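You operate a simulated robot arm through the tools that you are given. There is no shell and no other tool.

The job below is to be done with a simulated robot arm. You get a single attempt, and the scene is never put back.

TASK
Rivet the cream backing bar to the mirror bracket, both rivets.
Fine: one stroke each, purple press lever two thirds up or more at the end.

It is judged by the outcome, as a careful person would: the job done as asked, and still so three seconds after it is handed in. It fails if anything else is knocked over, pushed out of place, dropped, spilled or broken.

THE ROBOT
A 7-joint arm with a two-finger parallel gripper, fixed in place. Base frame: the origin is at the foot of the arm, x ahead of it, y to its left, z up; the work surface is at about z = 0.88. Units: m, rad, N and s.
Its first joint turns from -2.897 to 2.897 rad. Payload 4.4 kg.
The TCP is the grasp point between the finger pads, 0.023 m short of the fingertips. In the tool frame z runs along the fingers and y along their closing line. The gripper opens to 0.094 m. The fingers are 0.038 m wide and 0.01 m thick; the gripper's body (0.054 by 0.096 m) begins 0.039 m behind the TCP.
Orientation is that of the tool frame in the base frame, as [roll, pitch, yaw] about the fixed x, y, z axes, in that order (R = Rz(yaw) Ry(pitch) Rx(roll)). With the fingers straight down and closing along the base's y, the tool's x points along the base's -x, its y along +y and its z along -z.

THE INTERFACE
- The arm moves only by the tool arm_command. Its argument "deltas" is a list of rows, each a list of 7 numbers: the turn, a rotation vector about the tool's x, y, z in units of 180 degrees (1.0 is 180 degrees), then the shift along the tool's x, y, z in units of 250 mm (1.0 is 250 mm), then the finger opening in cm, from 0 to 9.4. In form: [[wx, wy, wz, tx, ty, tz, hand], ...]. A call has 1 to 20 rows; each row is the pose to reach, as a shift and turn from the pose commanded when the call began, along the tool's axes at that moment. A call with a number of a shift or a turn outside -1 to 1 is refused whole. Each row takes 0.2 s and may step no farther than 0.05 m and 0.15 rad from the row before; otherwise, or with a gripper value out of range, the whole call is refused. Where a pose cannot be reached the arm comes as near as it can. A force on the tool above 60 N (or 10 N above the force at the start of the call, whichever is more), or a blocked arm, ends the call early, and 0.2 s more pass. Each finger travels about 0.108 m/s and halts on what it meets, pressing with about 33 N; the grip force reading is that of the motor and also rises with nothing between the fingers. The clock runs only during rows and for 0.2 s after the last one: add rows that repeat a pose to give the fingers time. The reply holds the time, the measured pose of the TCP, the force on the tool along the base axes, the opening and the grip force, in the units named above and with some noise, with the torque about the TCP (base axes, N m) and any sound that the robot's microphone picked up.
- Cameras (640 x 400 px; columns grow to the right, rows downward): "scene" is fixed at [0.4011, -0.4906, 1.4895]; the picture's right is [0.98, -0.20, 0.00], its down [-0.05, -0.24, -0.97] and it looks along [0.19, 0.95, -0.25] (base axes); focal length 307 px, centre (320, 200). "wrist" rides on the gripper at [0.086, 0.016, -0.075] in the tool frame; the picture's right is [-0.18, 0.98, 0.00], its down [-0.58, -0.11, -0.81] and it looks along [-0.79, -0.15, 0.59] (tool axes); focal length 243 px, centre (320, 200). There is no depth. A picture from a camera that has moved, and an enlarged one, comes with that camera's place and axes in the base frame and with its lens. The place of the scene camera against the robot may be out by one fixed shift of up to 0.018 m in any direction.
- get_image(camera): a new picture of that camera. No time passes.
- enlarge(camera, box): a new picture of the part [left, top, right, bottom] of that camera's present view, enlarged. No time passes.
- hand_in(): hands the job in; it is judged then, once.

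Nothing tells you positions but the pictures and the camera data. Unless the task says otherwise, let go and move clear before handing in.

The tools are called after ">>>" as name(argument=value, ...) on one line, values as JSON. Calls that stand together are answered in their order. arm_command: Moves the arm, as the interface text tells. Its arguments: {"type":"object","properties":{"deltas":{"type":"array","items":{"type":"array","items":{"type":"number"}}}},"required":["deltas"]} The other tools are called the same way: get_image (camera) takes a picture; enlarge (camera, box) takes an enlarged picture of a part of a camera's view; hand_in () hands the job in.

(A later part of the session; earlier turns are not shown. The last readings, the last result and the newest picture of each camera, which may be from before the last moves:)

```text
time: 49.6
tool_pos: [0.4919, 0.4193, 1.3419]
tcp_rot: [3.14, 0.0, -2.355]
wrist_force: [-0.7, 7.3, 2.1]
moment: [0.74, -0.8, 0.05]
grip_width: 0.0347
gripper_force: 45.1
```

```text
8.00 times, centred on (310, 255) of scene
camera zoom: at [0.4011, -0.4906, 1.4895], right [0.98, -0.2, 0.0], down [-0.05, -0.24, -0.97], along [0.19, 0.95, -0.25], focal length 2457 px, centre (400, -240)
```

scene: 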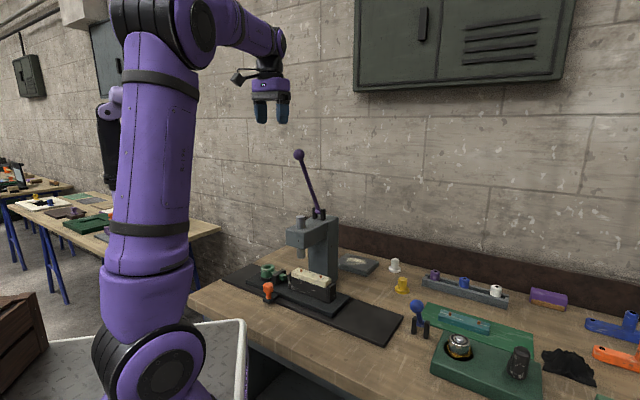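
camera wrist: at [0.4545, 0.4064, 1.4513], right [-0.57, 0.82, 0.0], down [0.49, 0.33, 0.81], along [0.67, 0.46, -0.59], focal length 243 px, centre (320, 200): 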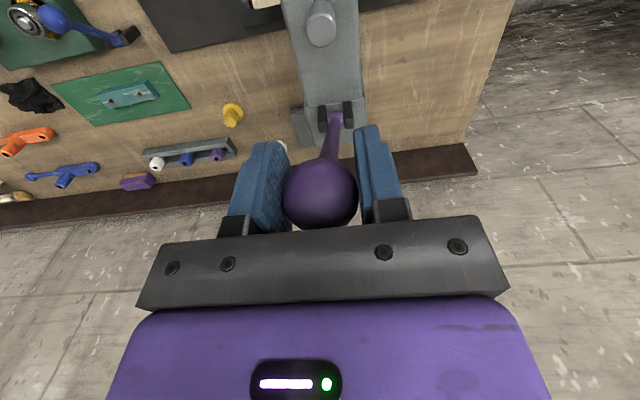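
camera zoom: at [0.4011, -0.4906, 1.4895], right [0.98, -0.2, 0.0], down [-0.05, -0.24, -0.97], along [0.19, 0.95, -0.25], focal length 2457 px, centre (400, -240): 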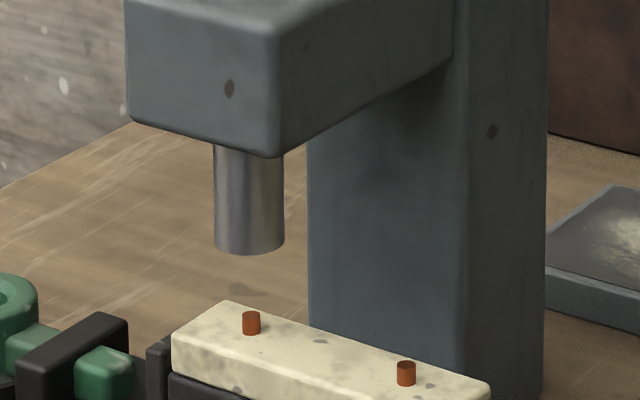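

The ram drops about 10.6 mm per 15° of lever, so it should meet the rivet near horizontal. Pulling on to about 18° above horizontal.

>>> arm_command(deltas=[[0, 0, 0, 0.03, 0, 0.028, 2.5], [0, 0, 0, 0.0584, 0, 0.0572, 2.5], [0, 0, 0, 0.1112, 0, 0.1192, 2.5], [0, 0, 0, 0.1588, 0, 0.186, 2.5], [0, 0, 0, 0.2004, 0, 0.2564, 2.5], [0, 0, 0, 0.2356, 0, 0.3304, 2.5], [0, 0, 0, 0.264, 0, 0.4068, 2.5]])

>>> enlarge(camera="scene", box=[270, 230, 350, 280])

>>> enlarge(camera="scene", box=[230, 130, 350, 290])

```text
time: 51.2
tool_pos: [0.4437, 0.374, 1.2401]
tcp_rot: [3.141, -0.001, -2.354]
wrist_force: [-6.2, 6.7, 4.6]
moment: [0.64, -0.86, 0.08]
grip_width: 0.0355
gripper_force: 45.3
```

```text
8.00 times, centred on (310, 255) of scene
camera zoom: at [0.4011, -0.4906, 1.4895], right [0.98, -0.2, 0.0], down [-0.05, -0.24, -0.97], along [0.19, 0.95, -0.25], focal length 2457 px, centre (400, -240)
```

zoom: 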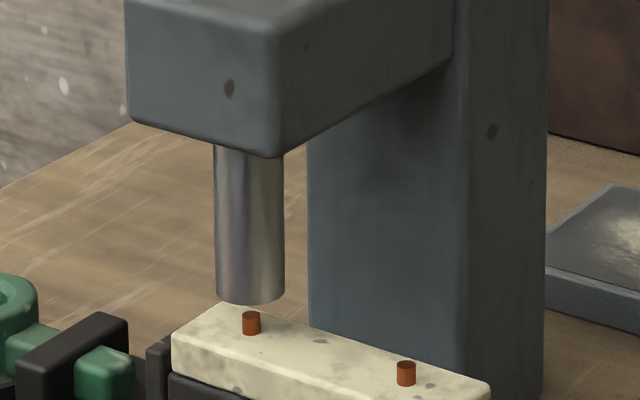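

```text
2.50 times, centred on (290, 210) of scene
camera zoom: at [0.4011, -0.4906, 1.4895], right [0.98, -0.2, 0.0], down [-0.05, -0.24, -0.97], along [0.19, 0.95, -0.25], focal length 768 px, centre (395, 175)
```

zoom: 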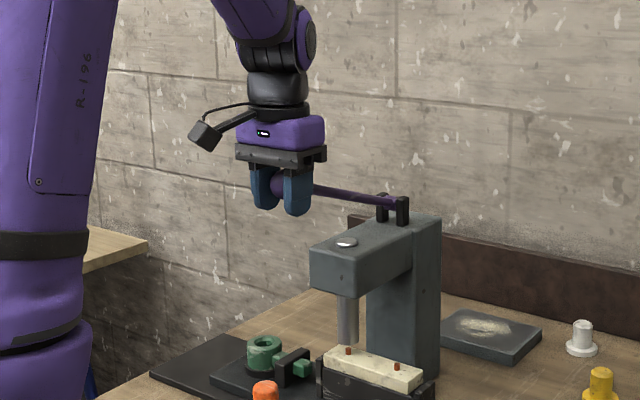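

The ram is coming straight down onto rivet 2, with about 9 mm to go. Continuing slowly.

>>> arm_command(deltas=[[0, 0, 0, 0.012, 0, 0.0392, 2.5], [0, 0, 0, 0.022, 0, 0.0788, 2.5], [0, 0, 0, 0.0304, 0, 0.1188, 2.5], [0, 0, 0, 0.0368, 0, 0.1592, 2.5]])

>>> enlarge(camera="scene", box=[270, 230, 350, 280])

```text
time: 52.2
tool_pos: [0.4371, 0.3666, 1.2003]
tcp_rot: [-3.141, -0.001, -2.353]
wrist_force: [-12.1, 4.5, 5.3]
moment: [0.62, -0.85, 0.23]
grip_width: 0.0353
gripper_force: 44.6
```

```text
8.00 times, centred on (310, 255) of scene
camera zoom: at [0.4011, -0.4906, 1.4895], right [0.98, -0.2, 0.0], down [-0.05, -0.24, -0.97], along [0.19, 0.95, -0.25], focal length 2457 px, centre (400, -240)
```

zoom: 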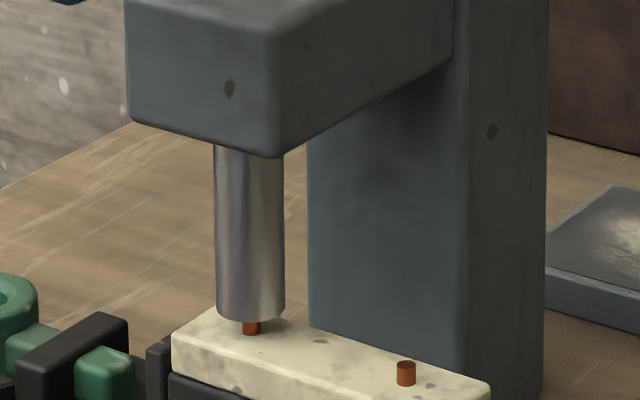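

The ram is a couple of millimetres above the rivet and centred on it. I'll ease off the small side load and press on.

>>> arm_command(deltas=[[0, 0, 0, 0.0024, 0.004, 0.02, 2.5], [0, 0, 0, 0.0048, 0.007, 0.0404, 2.5], [0, 0, 0, 0.0064, 0.007, 0.061, 2.5], [0, 0, 0, 0.008, 0.007, 0.0812, 2.5]])

>>> enlarge(camera="scene", box=[270, 230, 350, 280])

```text
time: 53.2
tool_pos: [0.436, 0.3646, 1.1809]
tcp_rot: [-3.141, 0.0, -2.357]
wrist_force: [-3.5, -8.5, 5.8]
moment: [0.84, -0.8, -0.05]
grip_width: 0.0355
gripper_force: 44.8
```

```text
8.00 times, centred on (310, 255) of scene
camera zoom: at [0.4011, -0.4906, 1.4895], right [0.98, -0.2, 0.0], down [-0.05, -0.24, -0.97], along [0.19, 0.95, -0.25], focal length 2457 px, centre (400, -240)
```

zoom: 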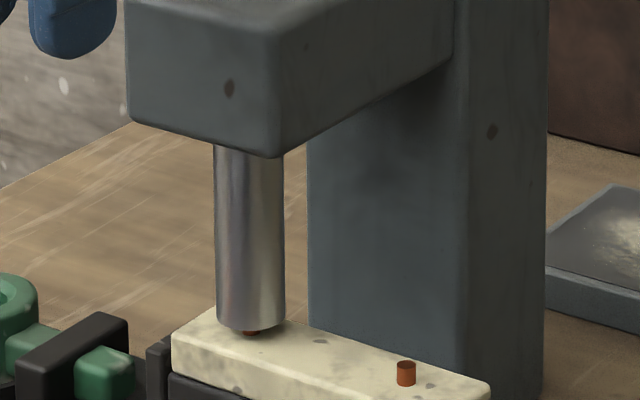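

The ram is now on the rivet and forces are still modest. Pressing on through the bottom of the stroke.

>>> arm_command(deltas=[[0, 0, 0, 0.002, 0, 0.0206, 2.5], [0, 0, 0, 0.004, 0, 0.0412, 2.5], [0, 0, 0, 0.004, 0, 0.0616, 2.5], [0, 0, 0, 0.004, 0, 0.082, 2.5]])

>>> enlarge(camera="scene", box=[270, 230, 350, 280])

```text
time: 54.2
tool_pos: [0.4353, 0.3652, 1.1591]
tcp_rot: [-3.141, 0.0, -2.357]
wrist_force: [6.2, -8.0, 6.1]
moment: [0.79, -0.66, -0.05]
grip_width: 0.0353
gripper_force: 45.2
```

```text
8.00 times, centred on (310, 255) of scene
camera zoom: at [0.4011, -0.4906, 1.4895], right [0.98, -0.2, 0.0], down [-0.05, -0.24, -0.97], along [0.19, 0.95, -0.25], focal length 2457 px, centre (400, -240)
```

zoom: 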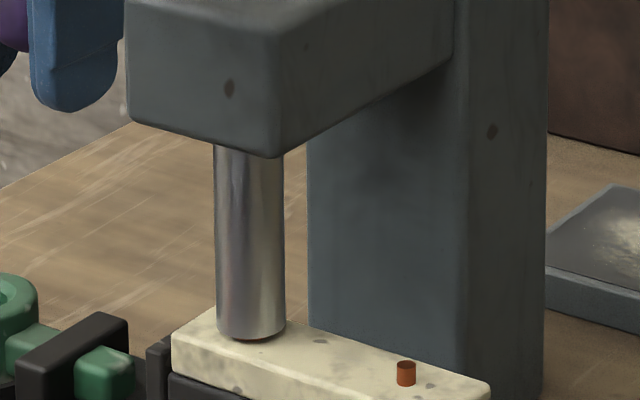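

The rivet is nearly flush under the ram with no strong resistance yet. A few more degrees until it bottoms out.

>>> arm_command(deltas=[[0, 0, 0, -0.001, -0.002, 0.02, 2.5], [0, 0, 0, -0.0024, -0.003, 0.0408, 2.5], [0, 0, 0, -0.0024, -0.003, 0.0408, 2.5]])

>>> enlarge(camera="scene", box=[270, 230, 350, 280])

```text
time: 55.0
tool_pos: [0.4356, 0.3643, 1.1495]
tcp_rot: [-3.141, 0.001, -2.355]
wrist_force: [6.9, -2.9, 34.0]
moment: [0.14, -0.03, -0.01]
grip_width: 0.035
gripper_force: 44.8
```

```text
8.00 times, centred on (310, 255) of scene
camera zoom: at [0.4011, -0.4906, 1.4895], right [0.98, -0.2, 0.0], down [-0.05, -0.24, -0.97], along [0.19, 0.95, -0.25], focal length 2457 px, centre (400, -240)
```

zoom: 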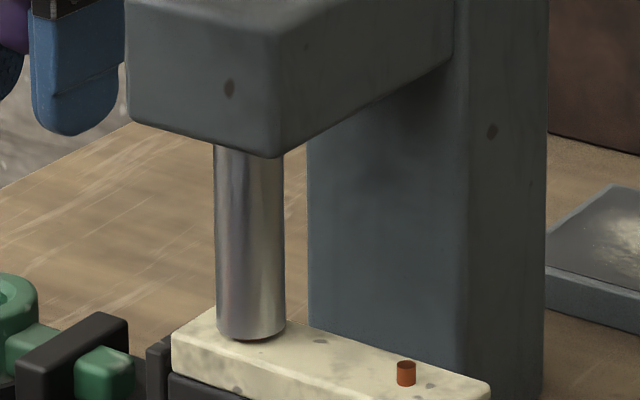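

Force jumped to 34 N and the ram has stopped. I'll press slightly more to make sure the rivet is fully set, listening for any sound.

>>> arm_command(deltas=[[0, 0, 0, 0, 0, 0.006, 2.5], [0, 0, 0, 0, 0, 0.01, 2.5], [0, 0, 0, 0, 0, 0.01, 2.5]])

>>> enlarge(camera="scene", box=[230, 190, 350, 290])

>>> get_image(camera="wrist")

```text
time: 55.8
tool_pos: [0.4358, 0.365, 1.1472]
tcp_rot: [3.14, 0.003, -2.355]
wrist_force: [6.1, -4.3, 49.4]
moment: [0.35, -0.17, -0.02]
grip_width: 0.0351
gripper_force: 45.5
```

```text
4.00 times, centred on (290, 240) of scene
camera zoom: at [0.4011, -0.4906, 1.4895], right [0.98, -0.2, 0.0], down [-0.05, -0.24, -0.97], along [0.19, 0.95, -0.25], focal length 1228 px, centre (440, 40)
```

zoom: 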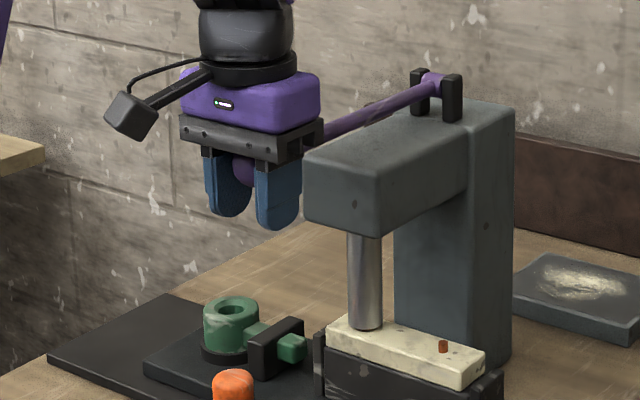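

```text
taken
camera wrist: at [0.3633, 0.3152, 1.223], right [-0.57, 0.82, 0.0], down [0.49, 0.33, 0.81], along [0.67, 0.46, -0.59], focal length 243 px, centre (320, 200)
```

wrist: 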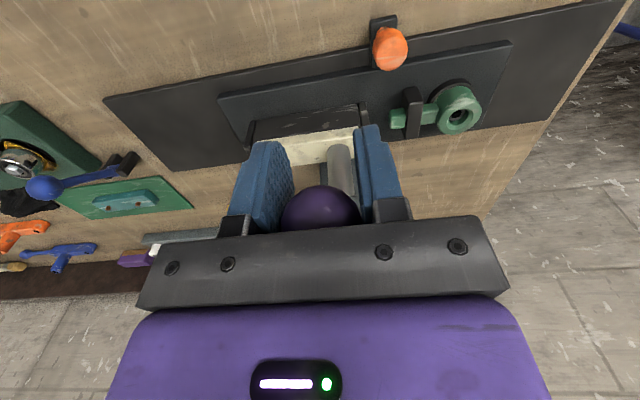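

The ram has bottomed at about 49 N with the rivet flush. I'll return the lever up along its arc to its starting angle and inspect the rivet.

>>> arm_command(deltas=[[0, 0, 0, 0, 0, -0.03, 2.5], [0, 0, 0, -0.0008, 0, -0.082, 2.5], [0, 0, 0, -0.0088, 0, -0.1632, 2.5], [0, 0, 0, -0.0236, 0, -0.2436, 2.5], [0, 0, 0, -0.0456, 0, -0.3224, 2.5], [0, 0, 0, -0.074, 0, -0.3988, 2.5], [0, 0, 0, -0.1092, 0, -0.4728, 2.5], [0, 0, 0, -0.1508, 0, -0.5432, 2.5], [0, 0, 0, -0.1984, 0, -0.61, 2.5]])

>>> enlarge(camera="scene", box=[230, 110, 350, 290])

>>> enlarge(camera="scene", box=[270, 230, 350, 280])

```text
time: 57.8
tool_pos: [0.4698, 0.4006, 1.2995]
tcp_rot: [3.141, -0.001, -2.354]
wrist_force: [3.2, -6.1, -6.9]
moment: [-0.8, 1.02, -0.04]
grip_width: 0.0355
gripper_force: 44.5
```

```text
2.22 times, centred on (290, 200) of scene
camera zoom: at [0.4011, -0.4906, 1.4895], right [0.98, -0.2, 0.0], down [-0.05, -0.24, -0.97], along [0.19, 0.95, -0.25], focal length 682 px, centre (387, 200)
```

zoom: 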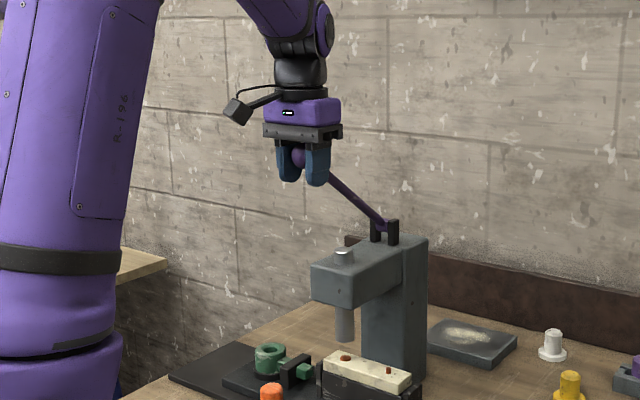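

```text
8.00 times, centred on (310, 255) of scene
camera zoom: at [0.4011, -0.4906, 1.4895], right [0.98, -0.2, 0.0], down [-0.05, -0.24, -0.97], along [0.19, 0.95, -0.25], focal length 2457 px, centre (400, -240)
```

zoom: 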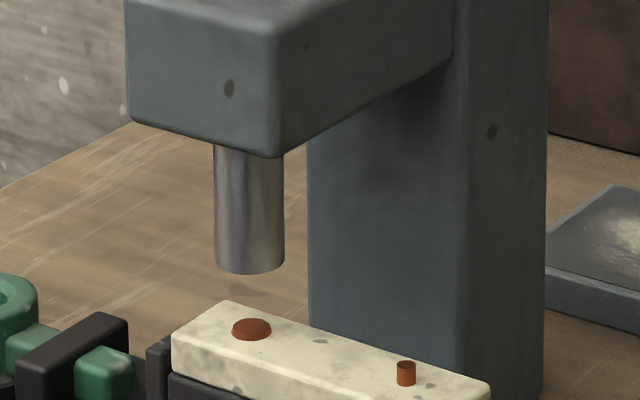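

Rivet 2 is upset into a neat dome head — the first rivet is set. Raising the lever the rest of the way.

>>> arm_command(deltas=[[0, 0, 0, -0.0528, 0, -0.062, 2.5], [0, 0, 0, -0.1112, 0, -0.1192, 2.5], [0, 0, 0, -0.1744, 0, -0.1712, 2.5], [0, 0, 0, -0.2416, 0, -0.2176, 2.5], [0, 0, 0, -0.3, 0, -0.251, 2.5], [0, 0, 0, -0.3, 0, -0.251, 2.5]])

>>> enlarge(camera="scene", box=[230, 90, 350, 270])

>>> get_image(camera="wrist")

```text
time: 59.2
tool_pos: [0.5241, 0.4532, 1.3621]
tcp_rot: [-3.141, 0.002, -2.354]
wrist_force: [-1.6, -8.4, 4.8]
moment: [-0.37, 0.49, -0.01]
grip_width: 0.0351
gripper_force: 44.6
```

```text
2.22 times, centred on (290, 180) of scene
camera zoom: at [0.4011, -0.4906, 1.4895], right [0.98, -0.2, 0.0], down [-0.05, -0.24, -0.97], along [0.19, 0.95, -0.25], focal length 682 px, centre (387, 244)
```

zoom: 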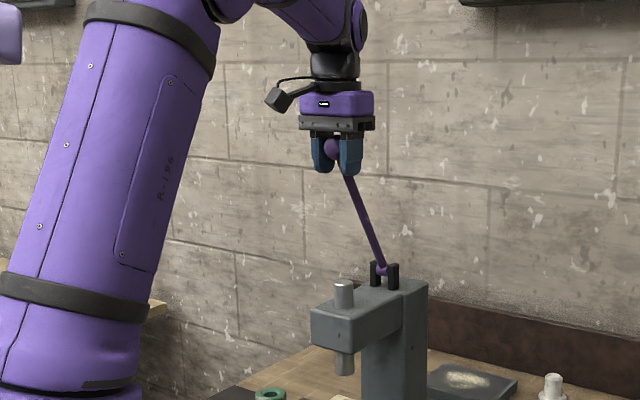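

```text
taken
camera wrist: at [0.4517, 0.4036, 1.438], right [-0.57, 0.82, 0.0], down [0.49, 0.33, 0.81], along [0.67, 0.46, -0.59], focal length 243 px, centre (320, 200)
```

wrist: 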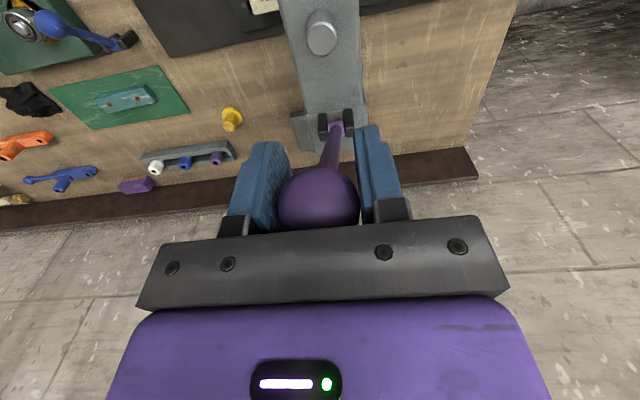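

The lever is back near its starting angle. I'll open the fingers a little and check that it stays up by itself.

>>> arm_command(deltas=[[0, 0, 0, 0, 0, 0, 3.8], [0, 0, 0, 0, 0, 0, 4.2], [0, 0, 0, 0, 0, 0, 4.5]])

>>> get_image(camera="wrist")

>>> enlarge(camera="scene", box=[280, 110, 344, 250])

```text
time: 60.0
tool_pos: [0.5231, 0.454, 1.3601]
tcp_rot: [-3.14, 0.0, -2.355]
wrist_force: [0.8, -0.3, -0.7]
moment: [0.01, -0.01, -0.02]
grip_width: 0.0446
gripper_force: 0.2
```

```text
taken
camera wrist: at [0.4519, 0.4042, 1.4374], right [-0.57, 0.82, 0.0], down [0.49, 0.33, 0.81], along [0.66, 0.46, -0.59], focal length 243 px, centre (320, 200)
```

wrist: 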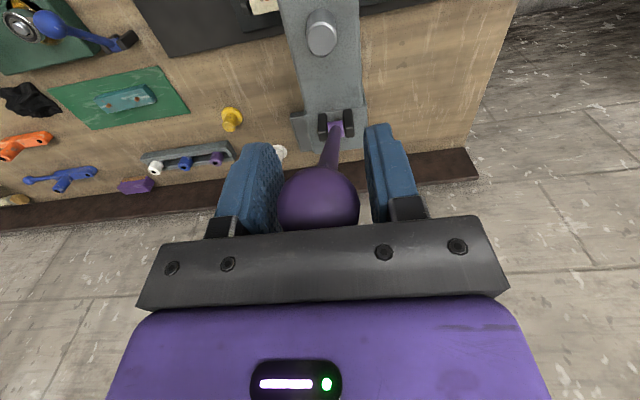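

```text
2.86 times, centred on (312, 180) of scene
camera zoom: at [0.4011, -0.4906, 1.4895], right [0.98, -0.2, 0.0], down [-0.05, -0.24, -0.97], along [0.19, 0.95, -0.25], focal length 877 px, centre (343, 257)
```

zoom: 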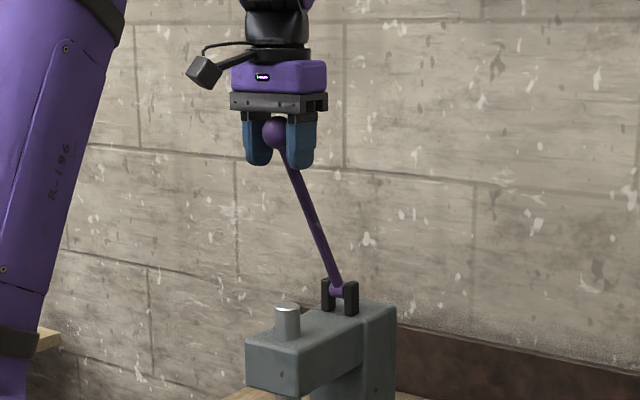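

The lever stays up on its own. Opening wide, rising off the ball and backing away to the front.

>>> arm_command(deltas=[[0, 0, 0, 0, 0, 0, 6.5], [0, 0, 0, 0, 0, -0.08, 6.5], [0, 0, 0, 0, 0, -0.24, 6.5], [0, 0, 0, 0, 0, -0.4, 6.5], [0, 0, 0, 0.1, 0, -0.4, 6.5], [0, 0, 0, 0.25, 0, -0.4, 6.5], [0, 0, 0, 0.4, 0, -0.4, 6.5], [0, 0, 0, 0.46, 0, -0.4, 6.5]])

>>> arm_command(deltas=[[0, 0, 0, 0, 0.03, 0.12, 6.5], [0, 0, 0, 0, 0.07, 0.28, 6.5], [0, 0, 0, 0, 0.11, 0.44, 6.5], [0, 0, 0, 0, 0.15, 0.6, 6.5], [0, 0, 0, 0, 0.19, 0.76, 6.5], [0, 0, 0, 0, 0.23, 0.9, 6.5], [0, 0, 0, 0, 0.264, 1.0, 6.5]])

>>> get_image(camera="scene")

>>> get_image(camera="wrist")

```text
time: 61.8
tool_pos: [0.4428, 0.3722, 1.4612]
tcp_rot: [3.141, 0.0, -2.354]
wrist_force: [0.1, 0.0, -0.7]
moment: [-0.02, -0.01, 0.02]
grip_width: 0.0651
gripper_force: 0.1
```

```text
time: 63.4
tool_pos: [0.3956, 0.4177, 1.2106]
tcp_rot: [3.14, 0.0, -2.357]
wrist_force: [0.0, 0.4, -0.2]
moment: [0.02, 0.0, -0.02]
grip_width: 0.065
gripper_force: 0.0
```

```text
taken
```

scene: 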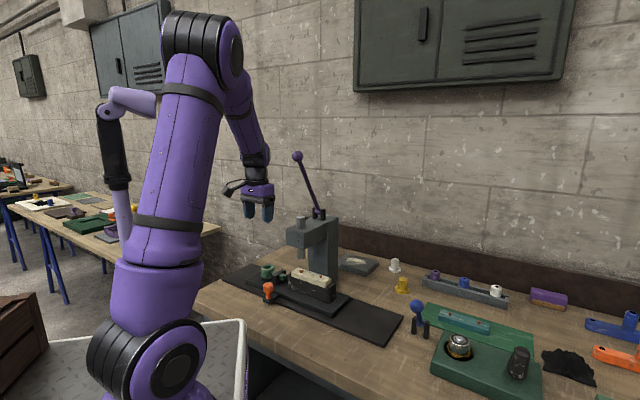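

```text
taken
camera wrist: at [0.3238, 0.3684, 1.2872], right [-0.57, 0.82, 0.0], down [0.49, 0.33, 0.81], along [0.67, 0.46, -0.59], focal length 243 px, centre (320, 200)
```

wrist: 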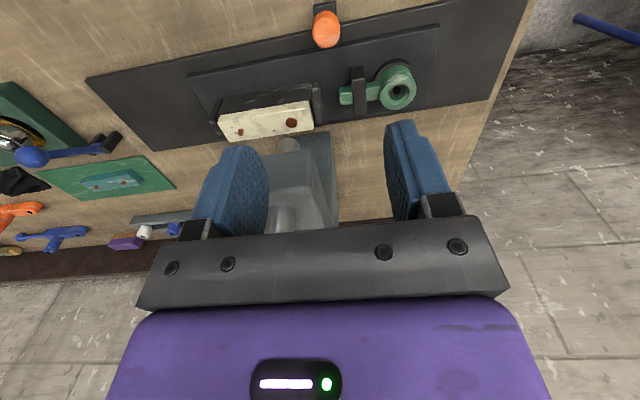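

The lever is up and untouched. Now I'll go back down to the orange handle with the same tilt as before.

>>> arm_command(deltas=[[0, -0.02, 0, -0.01, 0, 0.15, 6.5], [0, -0.04, 0, -0.03, 0.001, 0.32, 6.5], [0, -0.055, 0, -0.05, 0.002, 0.48, 6.5], [0, -0.055, 0, -0.07, 0.004, 0.62, 6.5], [0, -0.055, 0, -0.09, 0.006, 0.75, 6.5], [0, -0.055, 0, -0.107, 0.006, 0.84, 6.5], [0, -0.055, 0, -0.107, 0.006, 0.84, 6.5]])

>>> get_image(camera="wrist")

>>> enlarge(camera="scene", box=[220, 200, 350, 320])

```text
time: 65.0
tool_pos: [0.4128, 0.4393, 1.0026]
tcp_rot: [3.142, 0.171, -2.355]
wrist_force: [0.2, -0.2, -0.3]
moment: [0.02, 0.0, 0.0]
grip_width: 0.0652
gripper_force: 0.0
```

```text
taken
camera wrist: at [0.3325, 0.3815, 1.0621], right [-0.57, 0.82, 0.03], down [0.38, 0.23, 0.89], along [0.73, 0.52, -0.45], focal length 243 px, centre (320, 200)
```

wrist: 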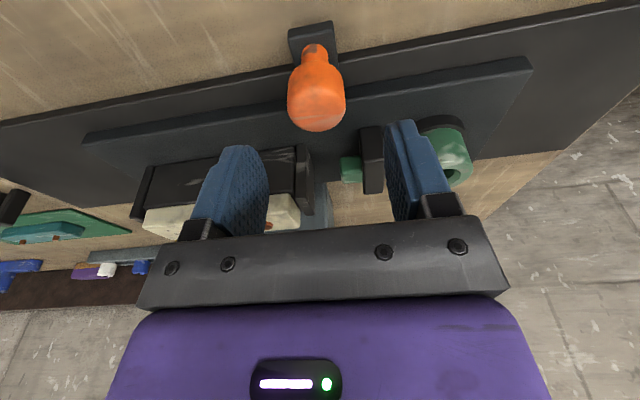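

```text
3.33 times, centred on (285, 260) of scene
camera zoom: at [0.4011, -0.4906, 1.4895], right [0.98, -0.2, 0.0], down [-0.05, -0.24, -0.97], along [0.19, 0.95, -0.25], focal length 1024 px, centre (437, 0)
```

zoom: 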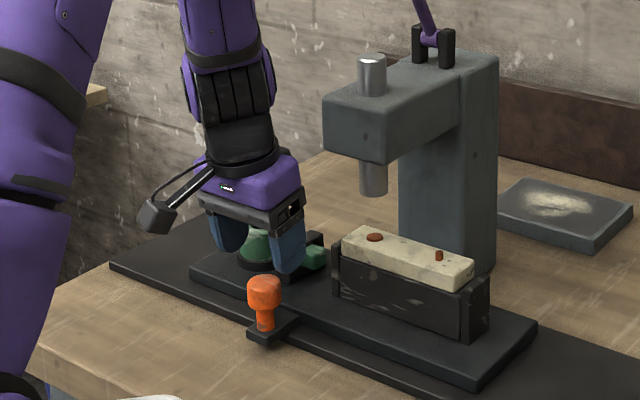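

The view matches the earlier approach exactly. Descending around the knob and gripping it.

>>> arm_command(deltas=[[0, 0, 0, 0.013, 0, 0.07, 6.5], [0, 0, 0, 0.027, 0, 0.145, 6.5], [0, 0, 0, 0.04, 0, 0.213, 6.5], [0, 0, 0, 0.04, 0, 0.213, 6.5], [0, 0, 0, 0.04, 0, 0.213, 5.0], [0, 0, 0, 0.04, 0, 0.213, 4.0], [0, 0, 0, 0.04, 0, 0.213, 3.0], [0, 0, 0, 0.04, 0, 0.213, 2.5], [0, 0, 0, 0.04, 0, 0.213, 2.5]])

>>> enlarge(camera="scene", box=[270, 230, 350, 280])

>>> get_image(camera="wrist")

```text
time: 67.0
tool_pos: [0.4133, 0.4385, 0.9473]
tcp_rot: [-3.141, 0.173, -2.357]
wrist_force: [-0.6, 1.2, -3.1]
moment: [0.04, -0.48, -0.01]
grip_width: 0.0339
gripper_force: 44.8
```

```text
8.00 times, centred on (310, 255) of scene
camera zoom: at [0.4011, -0.4906, 1.4895], right [0.98, -0.2, 0.0], down [-0.05, -0.24, -0.97], along [0.19, 0.95, -0.25], focal length 2457 px, centre (400, -240)
```

zoom: 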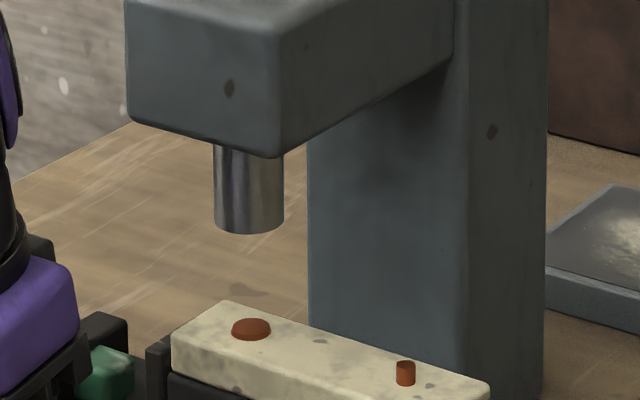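

```text
taken
camera wrist: at [0.3327, 0.3809, 1.0073], right [-0.57, 0.82, 0.03], down [0.38, 0.23, 0.89], along [0.73, 0.52, -0.45], focal length 243 px, centre (320, 200)
```

wrist: 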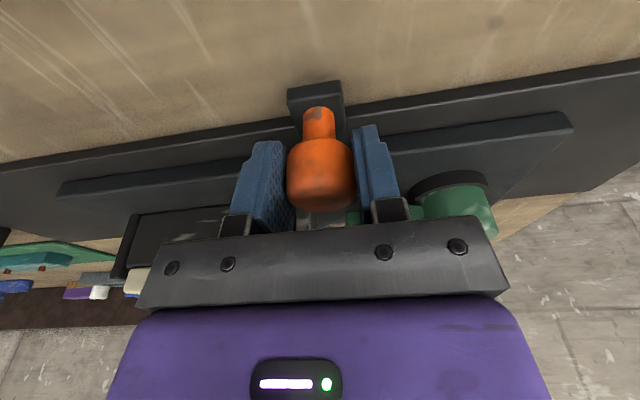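

The sled is where I left it and I hold the handle again. I'll slide it left by the rivet spacing, about 81 mm.

>>> arm_command(deltas=[[0, 0, 0, 0, 0.025, 0, 2.5], [0, 0, 0, 0, 0.075, 0, 2.5], [0, 0, 0, 0, 0.125, 0, 2.5], [0, 0, 0, 0, 0.175, 0, 2.5], [0, 0, 0, 0, 0.225, 0, 2.5], [0, 0, 0, 0, 0.275, 0, 2.5], [0, 0, 0, 0, 0.31, 0, 2.5], [0, 0, 0, 0, 0.322, 0, 2.5], [0, 0, 0, 0, 0.322, 0, 2.5]])

>>> enlarge(camera="scene", box=[270, 230, 350, 280])

>>> enlarge(camera="scene", box=[200, 200, 350, 320])

```text
time: 69.0
tool_pos: [0.3563, 0.4967, 0.9471]
tcp_rot: [3.141, 0.174, -2.354]
wrist_force: [2.1, 6.8, -0.7]
moment: [-1.28, 0.52, -0.19]
grip_width: 0.034
gripper_force: 44.6
```

```text
8.00 times, centred on (310, 255) of scene
camera zoom: at [0.4011, -0.4906, 1.4895], right [0.98, -0.2, 0.0], down [-0.05, -0.24, -0.97], along [0.19, 0.95, -0.25], focal length 2457 px, centre (400, -240)
```

zoom: 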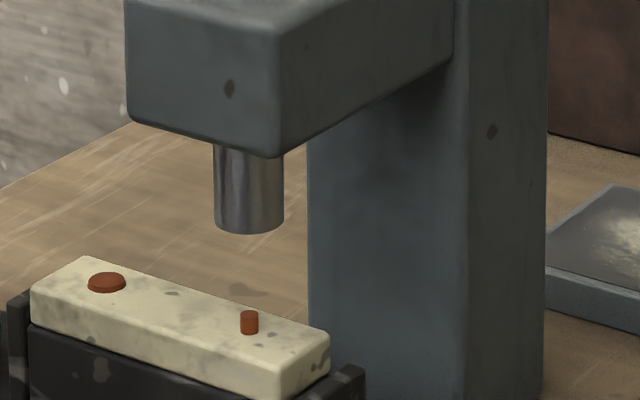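

```text
3.33 times, centred on (275, 260) of scene
camera zoom: at [0.4011, -0.4906, 1.4895], right [0.98, -0.2, 0.0], down [-0.05, -0.24, -0.97], along [0.19, 0.95, -0.25], focal length 1024 px, centre (470, 0)
```

zoom: 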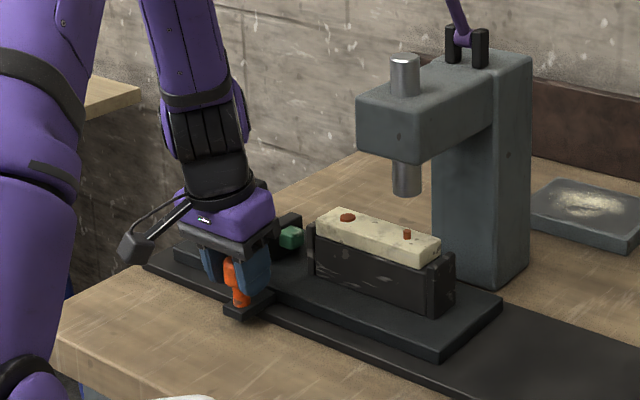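

Rivet 1 is now at the same spot under the ram as rivet 2 was. Releasing the handle and rising clear.

>>> arm_command(deltas=[[0, 0, 0, 0, 0, 0, 3.6], [0, 0, 0, 0, 0, 0, 5.0], [0, 0, 0, 0, 0, 0, 6.5], [0, 0, 0, -0.017, 0, -0.1, 6.5], [0, 0, 0, -0.05, 0, -0.29, 6.5], [0, 0, 0, -0.068, 0, -0.394, 6.5], [0, 0.02, 0, -0.02, -0.05, -0.5, 6.5], [0, 0.04, 0, 0.02, -0.15, -0.6, 6.5], [0, 0.055, 0, 0.02, -0.25, -0.7, 6.5]])

>>> enlarge(camera="scene", box=[270, 230, 350, 280])

```text
time: 71.0
tool_pos: [0.3735, 0.4261, 1.1193]
tcp_rot: [-3.141, -0.001, -2.351]
wrist_force: [-0.6, -0.3, 0.3]
moment: [-0.02, 0.0, 0.01]
grip_width: 0.0651
gripper_force: 0.0
```

```text
8.00 times, centred on (310, 255) of scene
camera zoom: at [0.4011, -0.4906, 1.4895], right [0.98, -0.2, 0.0], down [-0.05, -0.24, -0.97], along [0.19, 0.95, -0.25], focal length 2457 px, centre (400, -240)
```

zoom: 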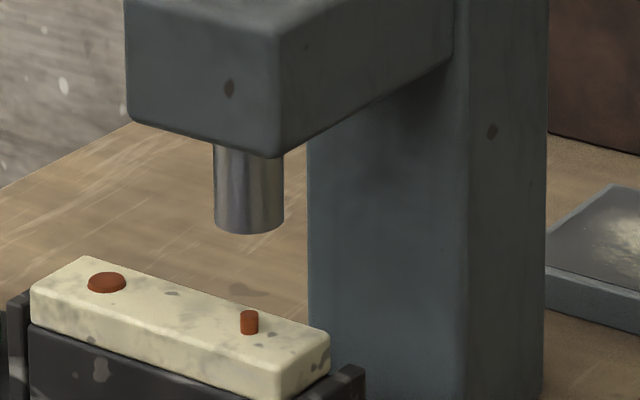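

The sled stayed put with rivet 1 under the ram. Rising in front of the press towards the lever ball.

>>> arm_command(deltas=[[0, 0, 0.0015, 0, -0.02, -0.12, 6.5], [0, 0, 0.0015, 0, -0.06, -0.27, 6.5], [0, 0, 0.0015, -0.005, -0.1, -0.42, 6.5], [0, 0, 0.0015, -0.01, -0.14, -0.57, 6.5], [0, 0, 0.0015, -0.016, -0.18, -0.72, 6.5], [0, 0, 0.0015, -0.023, -0.22, -0.87, 6.5], [0, 0, 0.0015, -0.03, -0.25, -1.0, 6.5]])

>>> arm_command(deltas=[[0, 0, 0, -0.004, -0.033, -0.12, 6.5], [0, 0, 0, -0.008, -0.066, -0.25, 6.5], [0, 0, 0, -0.012, -0.099, -0.36, 6.5], [0, 0, 0, -0.012, -0.099, -0.36, 6.5]])

>>> get_image(camera="wrist")

>>> enlarge(camera="wrist", box=[270, 40, 400, 210])

>>> enlarge(camera="scene", box=[280, 135, 344, 275])

```text
time: 72.6
tool_pos: [0.426, 0.3872, 1.3689]
tcp_rot: [-3.141, 0.001, -2.359]
wrist_force: [-0.2, 1.1, 0.9]
moment: [0.03, -0.03, 0.0]
grip_width: 0.0648
gripper_force: 0.1
```

```text
time: 73.6
tool_pos: [0.4448, 0.3718, 1.459]
tcp_rot: [3.141, 0.0, -2.358]
wrist_force: [0.7, -0.2, 0.2]
moment: [-0.01, 0.01, 0.0]
grip_width: 0.0651
gripper_force: 0.1
```

```text
taken
camera wrist: at [0.3723, 0.323, 1.5356], right [-0.56, 0.83, 0.0], down [0.49, 0.33, 0.81], along [0.67, 0.45, -0.59], focal length 243 px, centre (320, 200)
```

wrist: 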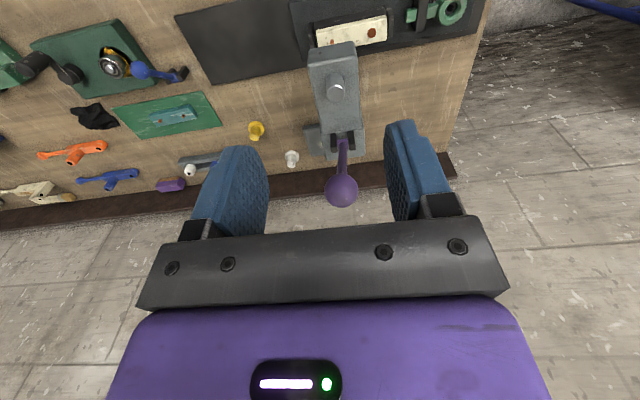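

```text
2.35 times, centred on (335, 125) of wrist
camera zoom: at [0.3723, 0.323, 1.5356], right [-0.56, 0.83, 0.0], down [0.49, 0.33, 0.81], along [0.67, 0.45, -0.59], focal length 571 px, centre (285, 376)
```

zoom: 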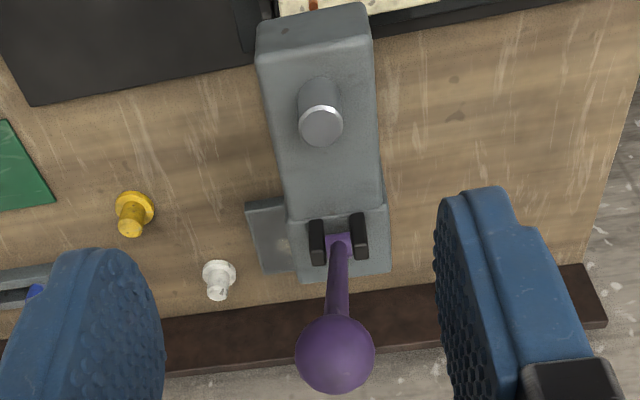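

```text
2.86 times, centred on (312, 205) of scene
camera zoom: at [0.4011, -0.4906, 1.4895], right [0.98, -0.2, 0.0], down [-0.05, -0.24, -0.97], along [0.19, 0.95, -0.25], focal length 877 px, centre (343, 186)
```

zoom: 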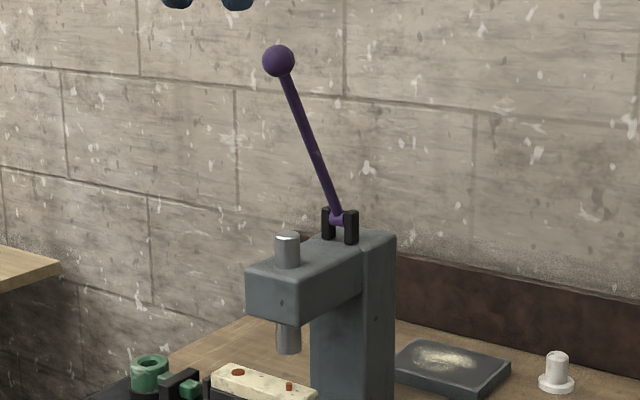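

The lever stands at about 61°, with the ball at (0.519, 0.449, 1.383). Moving above it and descending as before.

>>> arm_command(deltas=[[0, 0, 0, -0.1, 0.003, 0, 6.5], [0, 0, 0, -0.21, 0.006, 0, 6.5], [0, 0, 0, -0.32, 0.009, 0.005, 6.5], [0, 0, 0, -0.429, 0.011, 0.016, 6.5], [0, 0, 0, -0.429, 0.011, 0.016, 6.5]])

>>> get_image(camera="wrist")

```text
time: 74.8
tool_pos: [0.5184, 0.4499, 1.4548]
tcp_rot: [3.141, 0.001, -2.359]
wrist_force: [-0.7, 0.8, -0.2]
moment: [-0.01, 0.02, -0.01]
grip_width: 0.0654
gripper_force: 0.1
```

```text
taken
camera wrist: at [0.447, 0.4008, 1.5308], right [-0.56, 0.83, 0.0], down [0.49, 0.33, 0.81], along [0.67, 0.45, -0.59], focal length 243 px, centre (320, 200)
```

wrist: 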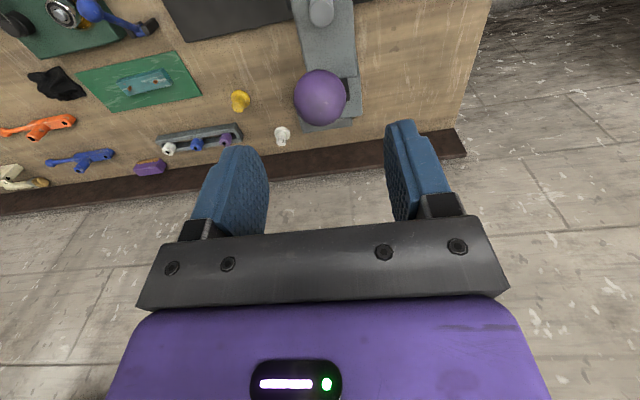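

The ball is centred below. Descending and gripping it.

>>> arm_command(deltas=[[0, 0, 0, 0, 0, 0.1, 6.5], [0, 0, 0, 0, 0, 0.2, 6.5], [0, 0, 0, 0, 0, 0.29, 6.5], [0, 0, 0, 0, 0, 0.35, 6.5], [0, 0, 0, 0, 0, 0.35, 6.5], [0, 0, 0, 0, 0, 0.35, 5.0], [0, 0, 0, 0, 0, 0.35, 4.0], [0, 0, 0, 0, 0, 0.35, 3.0], [0, 0, 0, 0, 0, 0.35, 2.5], [0, 0, 0, 0, 0, 0.35, 2.5]])

>>> get_image(camera="wrist")

>>> enlarge(camera="scene", box=[270, 230, 350, 280])

```text
time: 77.0
tool_pos: [0.52, 0.449, 1.367]
tcp_rot: [3.141, 0.0, -2.361]
wrist_force: [5.1, -5.8, -0.6]
moment: [-0.05, 0.0, -0.13]
grip_width: 0.0352
gripper_force: 45.0
```

```text
taken
camera wrist: at [0.4476, 0.4002, 1.443], right [-0.56, 0.83, 0.0], down [0.49, 0.33, 0.81], along [0.67, 0.45, -0.59], focal length 243 px, centre (320, 200)
```

wrist: 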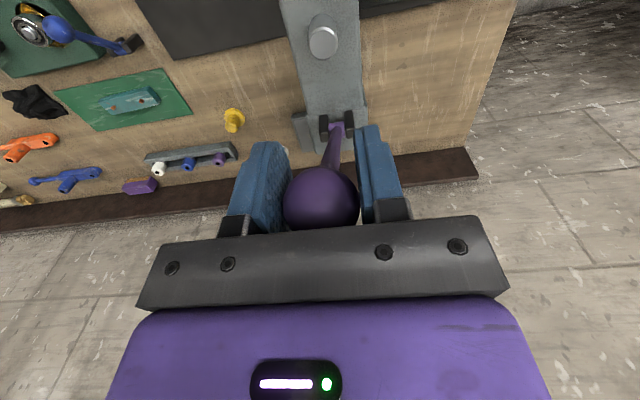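

```text
8.00 times, centred on (310, 255) of scene
camera zoom: at [0.4011, -0.4906, 1.4895], right [0.98, -0.2, 0.0], down [-0.05, -0.24, -0.97], along [0.19, 0.95, -0.25], focal length 2457 px, centre (400, -240)
```

zoom: 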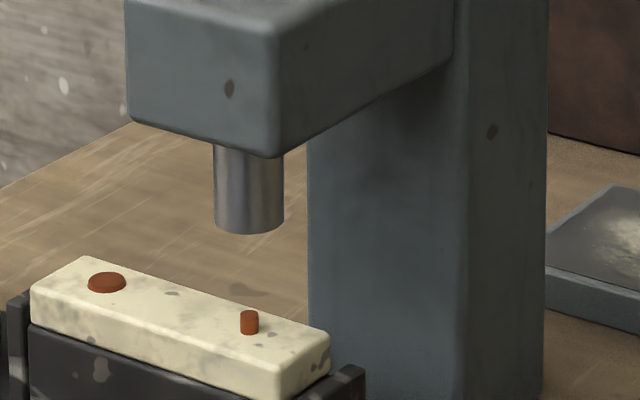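

Grip is good and rivet 1 is still under the ram. Pulling the lever down its arc for the second stroke.

>>> arm_command(deltas=[[0, 0, 0, 0.0376, -0.003, 0.0232, 2.5], [0, 0, 0, 0.072, -0.004, 0.046, 2.5], [0, 0, 0, 0.1048, -0.004, 0.0696, 2.5], [0, 0, 0, 0.168, -0.004, 0.1216, 2.5], [0, 0, 0, 0.2264, -0.003, 0.1788, 2.5], [0, 0, 0, 0.2792, -0.002, 0.2408, 2.5], [0, 0, 0, 0.3268, -0.001, 0.3076, 2.5], [0, 0, 0, 0.3684, 0, 0.378, 2.5], [0, 0, 0, 0.4036, 0.001, 0.452, 2.5], [0, 0, 0, 0.432, 0.002, 0.5284, 2.5], [0, 0, 0, 0.444, 0.002, 0.5676, 2.5]])

>>> enlarge(camera="scene", box=[270, 230, 350, 280])

```text
time: 79.4
tool_pos: [0.4405, 0.3697, 1.226]
tcp_rot: [3.14, 0.0, -2.361]
wrist_force: [12.6, -8.8, 4.8]
moment: [0.86, -0.64, -0.18]
grip_width: 0.0352
gripper_force: 44.8
```

```text
8.00 times, centred on (310, 255) of scene
camera zoom: at [0.4011, -0.4906, 1.4895], right [0.98, -0.2, 0.0], down [-0.05, -0.24, -0.97], along [0.19, 0.95, -0.25], focal length 2457 px, centre (400, -240)
```

zoom: 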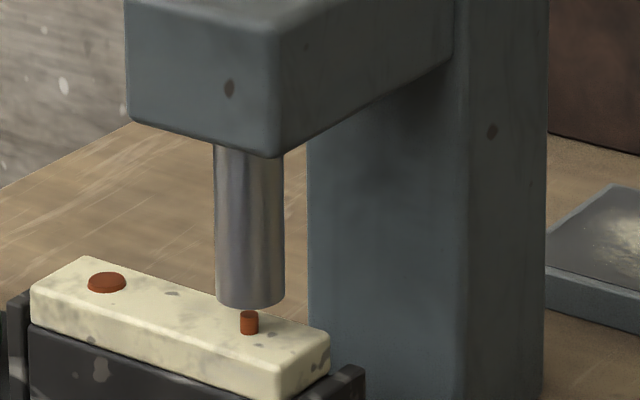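

The ram is coming down squarely over rivet 1. I'll ease the small side load and press on.

>>> arm_command(deltas=[[0, 0, 0, 0.01, -0.003, 0.0396, 2.5], [0, 0, 0, 0.0184, -0.005, 0.0796, 2.5], [0, 0, 0, 0.0248, -0.006, 0.12, 2.5], [0, 0, 0, 0.0296, -0.006, 0.1604, 2.5], [0, 0, 0, 0.0328, -0.006, 0.2012, 2.5]])

>>> enlarge(camera="scene", box=[270, 230, 350, 280])

```text
time: 80.6
tool_pos: [0.4346, 0.364, 1.1759]
tcp_rot: [3.14, 0.001, -2.361]
wrist_force: [-0.4, -9.8, 4.4]
moment: [0.82, -0.62, -0.01]
grip_width: 0.0351
gripper_force: 44.8
```

```text
8.00 times, centred on (310, 255) of scene
camera zoom: at [0.4011, -0.4906, 1.4895], right [0.98, -0.2, 0.0], down [-0.05, -0.24, -0.97], along [0.19, 0.95, -0.25], focal length 2457 px, centre (400, -240)
```

zoom: 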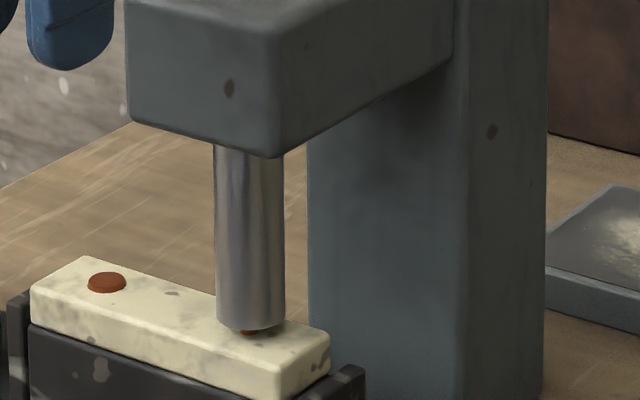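

Ram is on the rivet. Continuing through the bottom of the stroke.

>>> arm_command(deltas=[[0, 0, 0, 0.003, 0, 0.0206, 2.5], [0, 0, 0, 0.004, 0, 0.0412, 2.5], [0, 0, 0, 0.004, 0, 0.0616, 2.5], [0, 0, 0, 0.003, 0, 0.08, 2.5], [0, 0, 0, 0.002, 0, 0.094, 2.5], [0, 0, 0, 0.002, 0, 0.094, 2.5]])

>>> enlarge(camera="scene", box=[270, 230, 350, 280])

```text
time: 82.0
tool_pos: [0.4337, 0.3638, 1.1537]
tcp_rot: [-3.141, 0.002, -2.36]
wrist_force: [-0.9, -4.6, 22.6]
moment: [0.02, 0.0, -0.03]
grip_width: 0.0349
gripper_force: 44.8
```

```text
8.00 times, centred on (310, 255) of scene
camera zoom: at [0.4011, -0.4906, 1.4895], right [0.98, -0.2, 0.0], down [-0.05, -0.24, -0.97], along [0.19, 0.95, -0.25], focal length 2457 px, centre (400, -240)
```

zoom: 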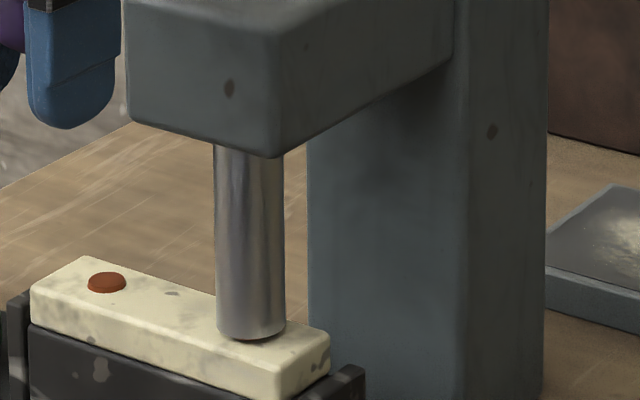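

The ram has bottomed at the same depth as before, 23 N so far. Pressing to a similar final load as the first rivet.

>>> arm_command(deltas=[[0, 0, 0, 0, 0, 0.008, 2.5], [0, 0, 0, 0, 0, 0.015, 2.5], [0, 0, 0, 0, 0, 0.018, 2.5], [0, 0, 0, 0, 0, 0.018, 2.5]])

```text
time: 83.0
tool_pos: [0.4349, 0.3638, 1.1492]
tcp_rot: [-3.14, 0.004, -2.36]
wrist_force: [5.6, -2.0, 34.2]
moment: [0.28, -0.15, -0.03]
grip_width: 0.0352
gripper_force: 45.2
```

34 N now; a touch more to match the first stroke.

>>> arm_command(deltas=[[0, 0, 0, 0, 0, 0.006, 2.5], [0, 0, 0, 0, 0, 0.01, 2.5], [0, 0, 0, 0, 0, 0.01, 2.5]])

>>> enlarge(camera="scene", box=[270, 230, 350, 280])

```text
time: 83.8
tool_pos: [0.4353, 0.3642, 1.1483]
tcp_rot: [-3.141, 0.003, -2.36]
wrist_force: [-3.3, -11.9, 25.1]
moment: [-0.57, 0.52, -0.08]
grip_width: 0.035
gripper_force: 45.0
stopped in row 3: the force on the tool passed its limit at 61 N (the readings are from after the stop); the commanded pose is now the measured one
```

```text
8.00 times, centred on (310, 255) of scene
camera zoom: at [0.4011, -0.4906, 1.4895], right [0.98, -0.2, 0.0], down [-0.05, -0.24, -0.97], along [0.19, 0.95, -0.25], focal length 2457 px, centre (400, -240)
```

zoom: 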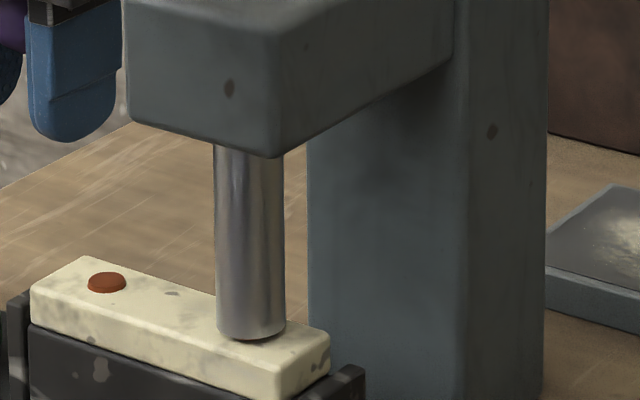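

The second rivet has taken over 60 N with the ram hard down. Returning the lever up along its arc.

>>> arm_command(deltas=[[0, 0, 0, 0, 0, -0.03, 2.5], [0, 0, 0, -0.0008, 0, -0.082, 2.5], [0, 0, 0, -0.0088, 0, -0.1632, 2.5], [0, 0, 0, -0.0236, 0, -0.2436, 2.5], [0, 0, 0, -0.0456, 0, -0.3224, 2.5], [0, 0, 0, -0.074, 0, -0.3988, 2.5], [0, 0, 0, -0.1092, 0, -0.4728, 2.5], [0, 0, 0, -0.1508, 0, -0.5432, 2.5], [0, 0, 0, -0.1984, 0, -0.61, 2.5]])

>>> enlarge(camera="scene", box=[270, 230, 350, 280])

>>> enlarge(camera="scene", box=[230, 110, 350, 290])

```text
time: 85.8
tool_pos: [0.4707, 0.3993, 1.2993]
tcp_rot: [-3.142, 0.002, -2.359]
wrist_force: [-6.4, -4.9, -4.8]
moment: [-0.8, 0.85, -0.07]
grip_width: 0.0353
gripper_force: 44.6
```

```text
8.00 times, centred on (310, 255) of scene
camera zoom: at [0.4011, -0.4906, 1.4895], right [0.98, -0.2, 0.0], down [-0.05, -0.24, -0.97], along [0.19, 0.95, -0.25], focal length 2457 px, centre (400, -240)
```

zoom: 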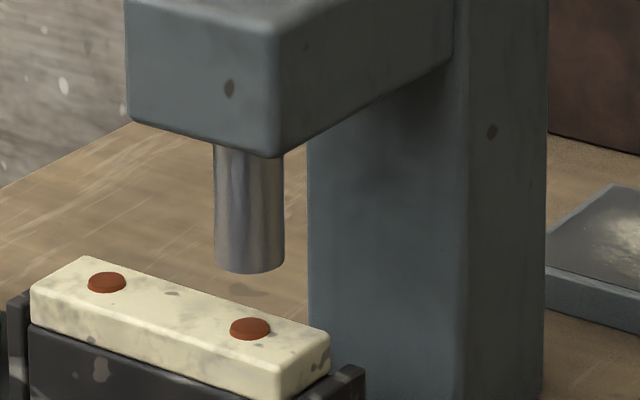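

```text
2.22 times, centred on (290, 200) of scene
camera zoom: at [0.4011, -0.4906, 1.4895], right [0.98, -0.2, 0.0], down [-0.05, -0.24, -0.97], along [0.19, 0.95, -0.25], focal length 682 px, centre (387, 200)
```

zoom: 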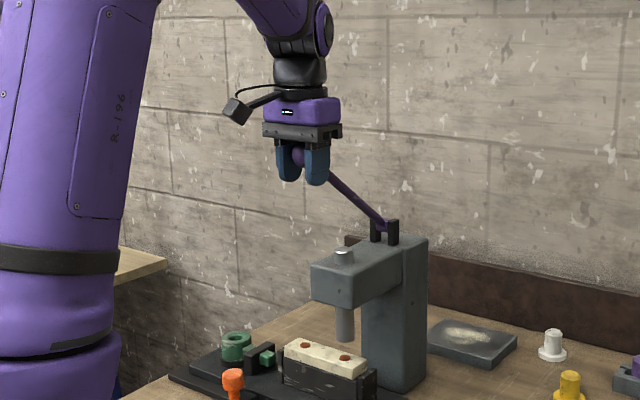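

Both rivets now have full dome heads. Raising the lever the rest of the way up.

>>> arm_command(deltas=[[0, 0, 0, -0.0528, 0, -0.062, 2.5], [0, 0, 0, -0.1112, 0, -0.1192, 2.5], [0, 0, 0, -0.1744, 0, -0.1712, 2.5], [0, 0, 0, -0.2416, 0, -0.2176, 2.5], [0, 0, 0, -0.29, 0, -0.247, 2.5], [0, 0, 0, -0.318, 0, -0.261, 2.5], [0, 0, 0, -0.318, 0, -0.261, 2.5]])

>>> arm_command(deltas=[[0, 0, 0, 0, 0, 0, 3.8], [0, 0, 0, 0, 0, 0, 4.2], [0, 0, 0, 0, 0, 0, 4.6], [0, 0, 0, 0, 0, 0, 6.5], [0, 0, 0, 0, 0, 0, 6.5]])

>>> get_image(camera="wrist")

>>> enlarge(camera="scene", box=[270, 110, 354, 280])

```text
time: 87.4
tool_pos: [0.5258, 0.4553, 1.3657]
tcp_rot: [-3.141, 0.004, -2.359]
wrist_force: [-9.8, -2.8, 1.3]
moment: [-0.77, 0.57, -0.02]
grip_width: 0.0349
gripper_force: 45.1
```

```text
time: 88.6
tool_pos: [0.5261, 0.455, 1.3641]
tcp_rot: [-3.141, 0.004, -2.36]
wrist_force: [0.9, 0.4, -0.2]
moment: [-0.01, -0.02, 0.01]
grip_width: 0.0647
gripper_force: 0.1
```

```text
taken
camera wrist: at [0.4544, 0.4059, 1.4407], right [-0.56, 0.83, 0.0], down [0.49, 0.33, 0.81], along [0.67, 0.45, -0.59], focal length 243 px, centre (320, 200)
```

wrist: 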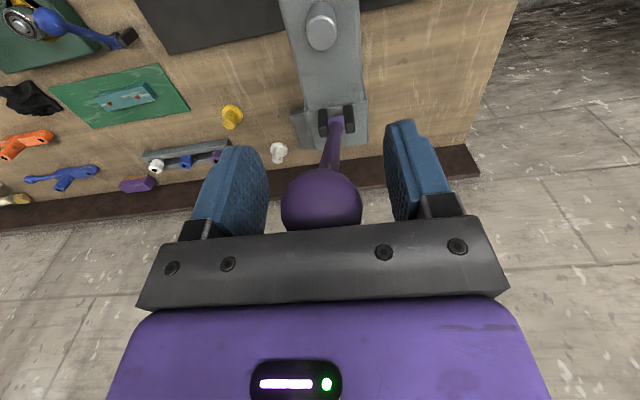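

```text
2.35 times, centred on (312, 195) of scene
camera zoom: at [0.4011, -0.4906, 1.4895], right [0.98, -0.2, 0.0], down [-0.05, -0.24, -0.97], along [0.19, 0.95, -0.25], focal length 723 px, centre (339, 212)
```

zoom: 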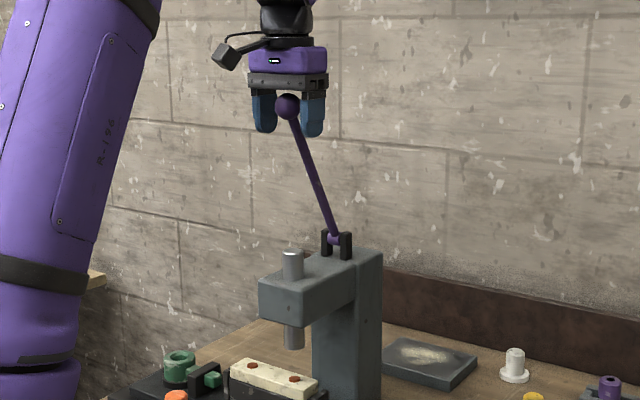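

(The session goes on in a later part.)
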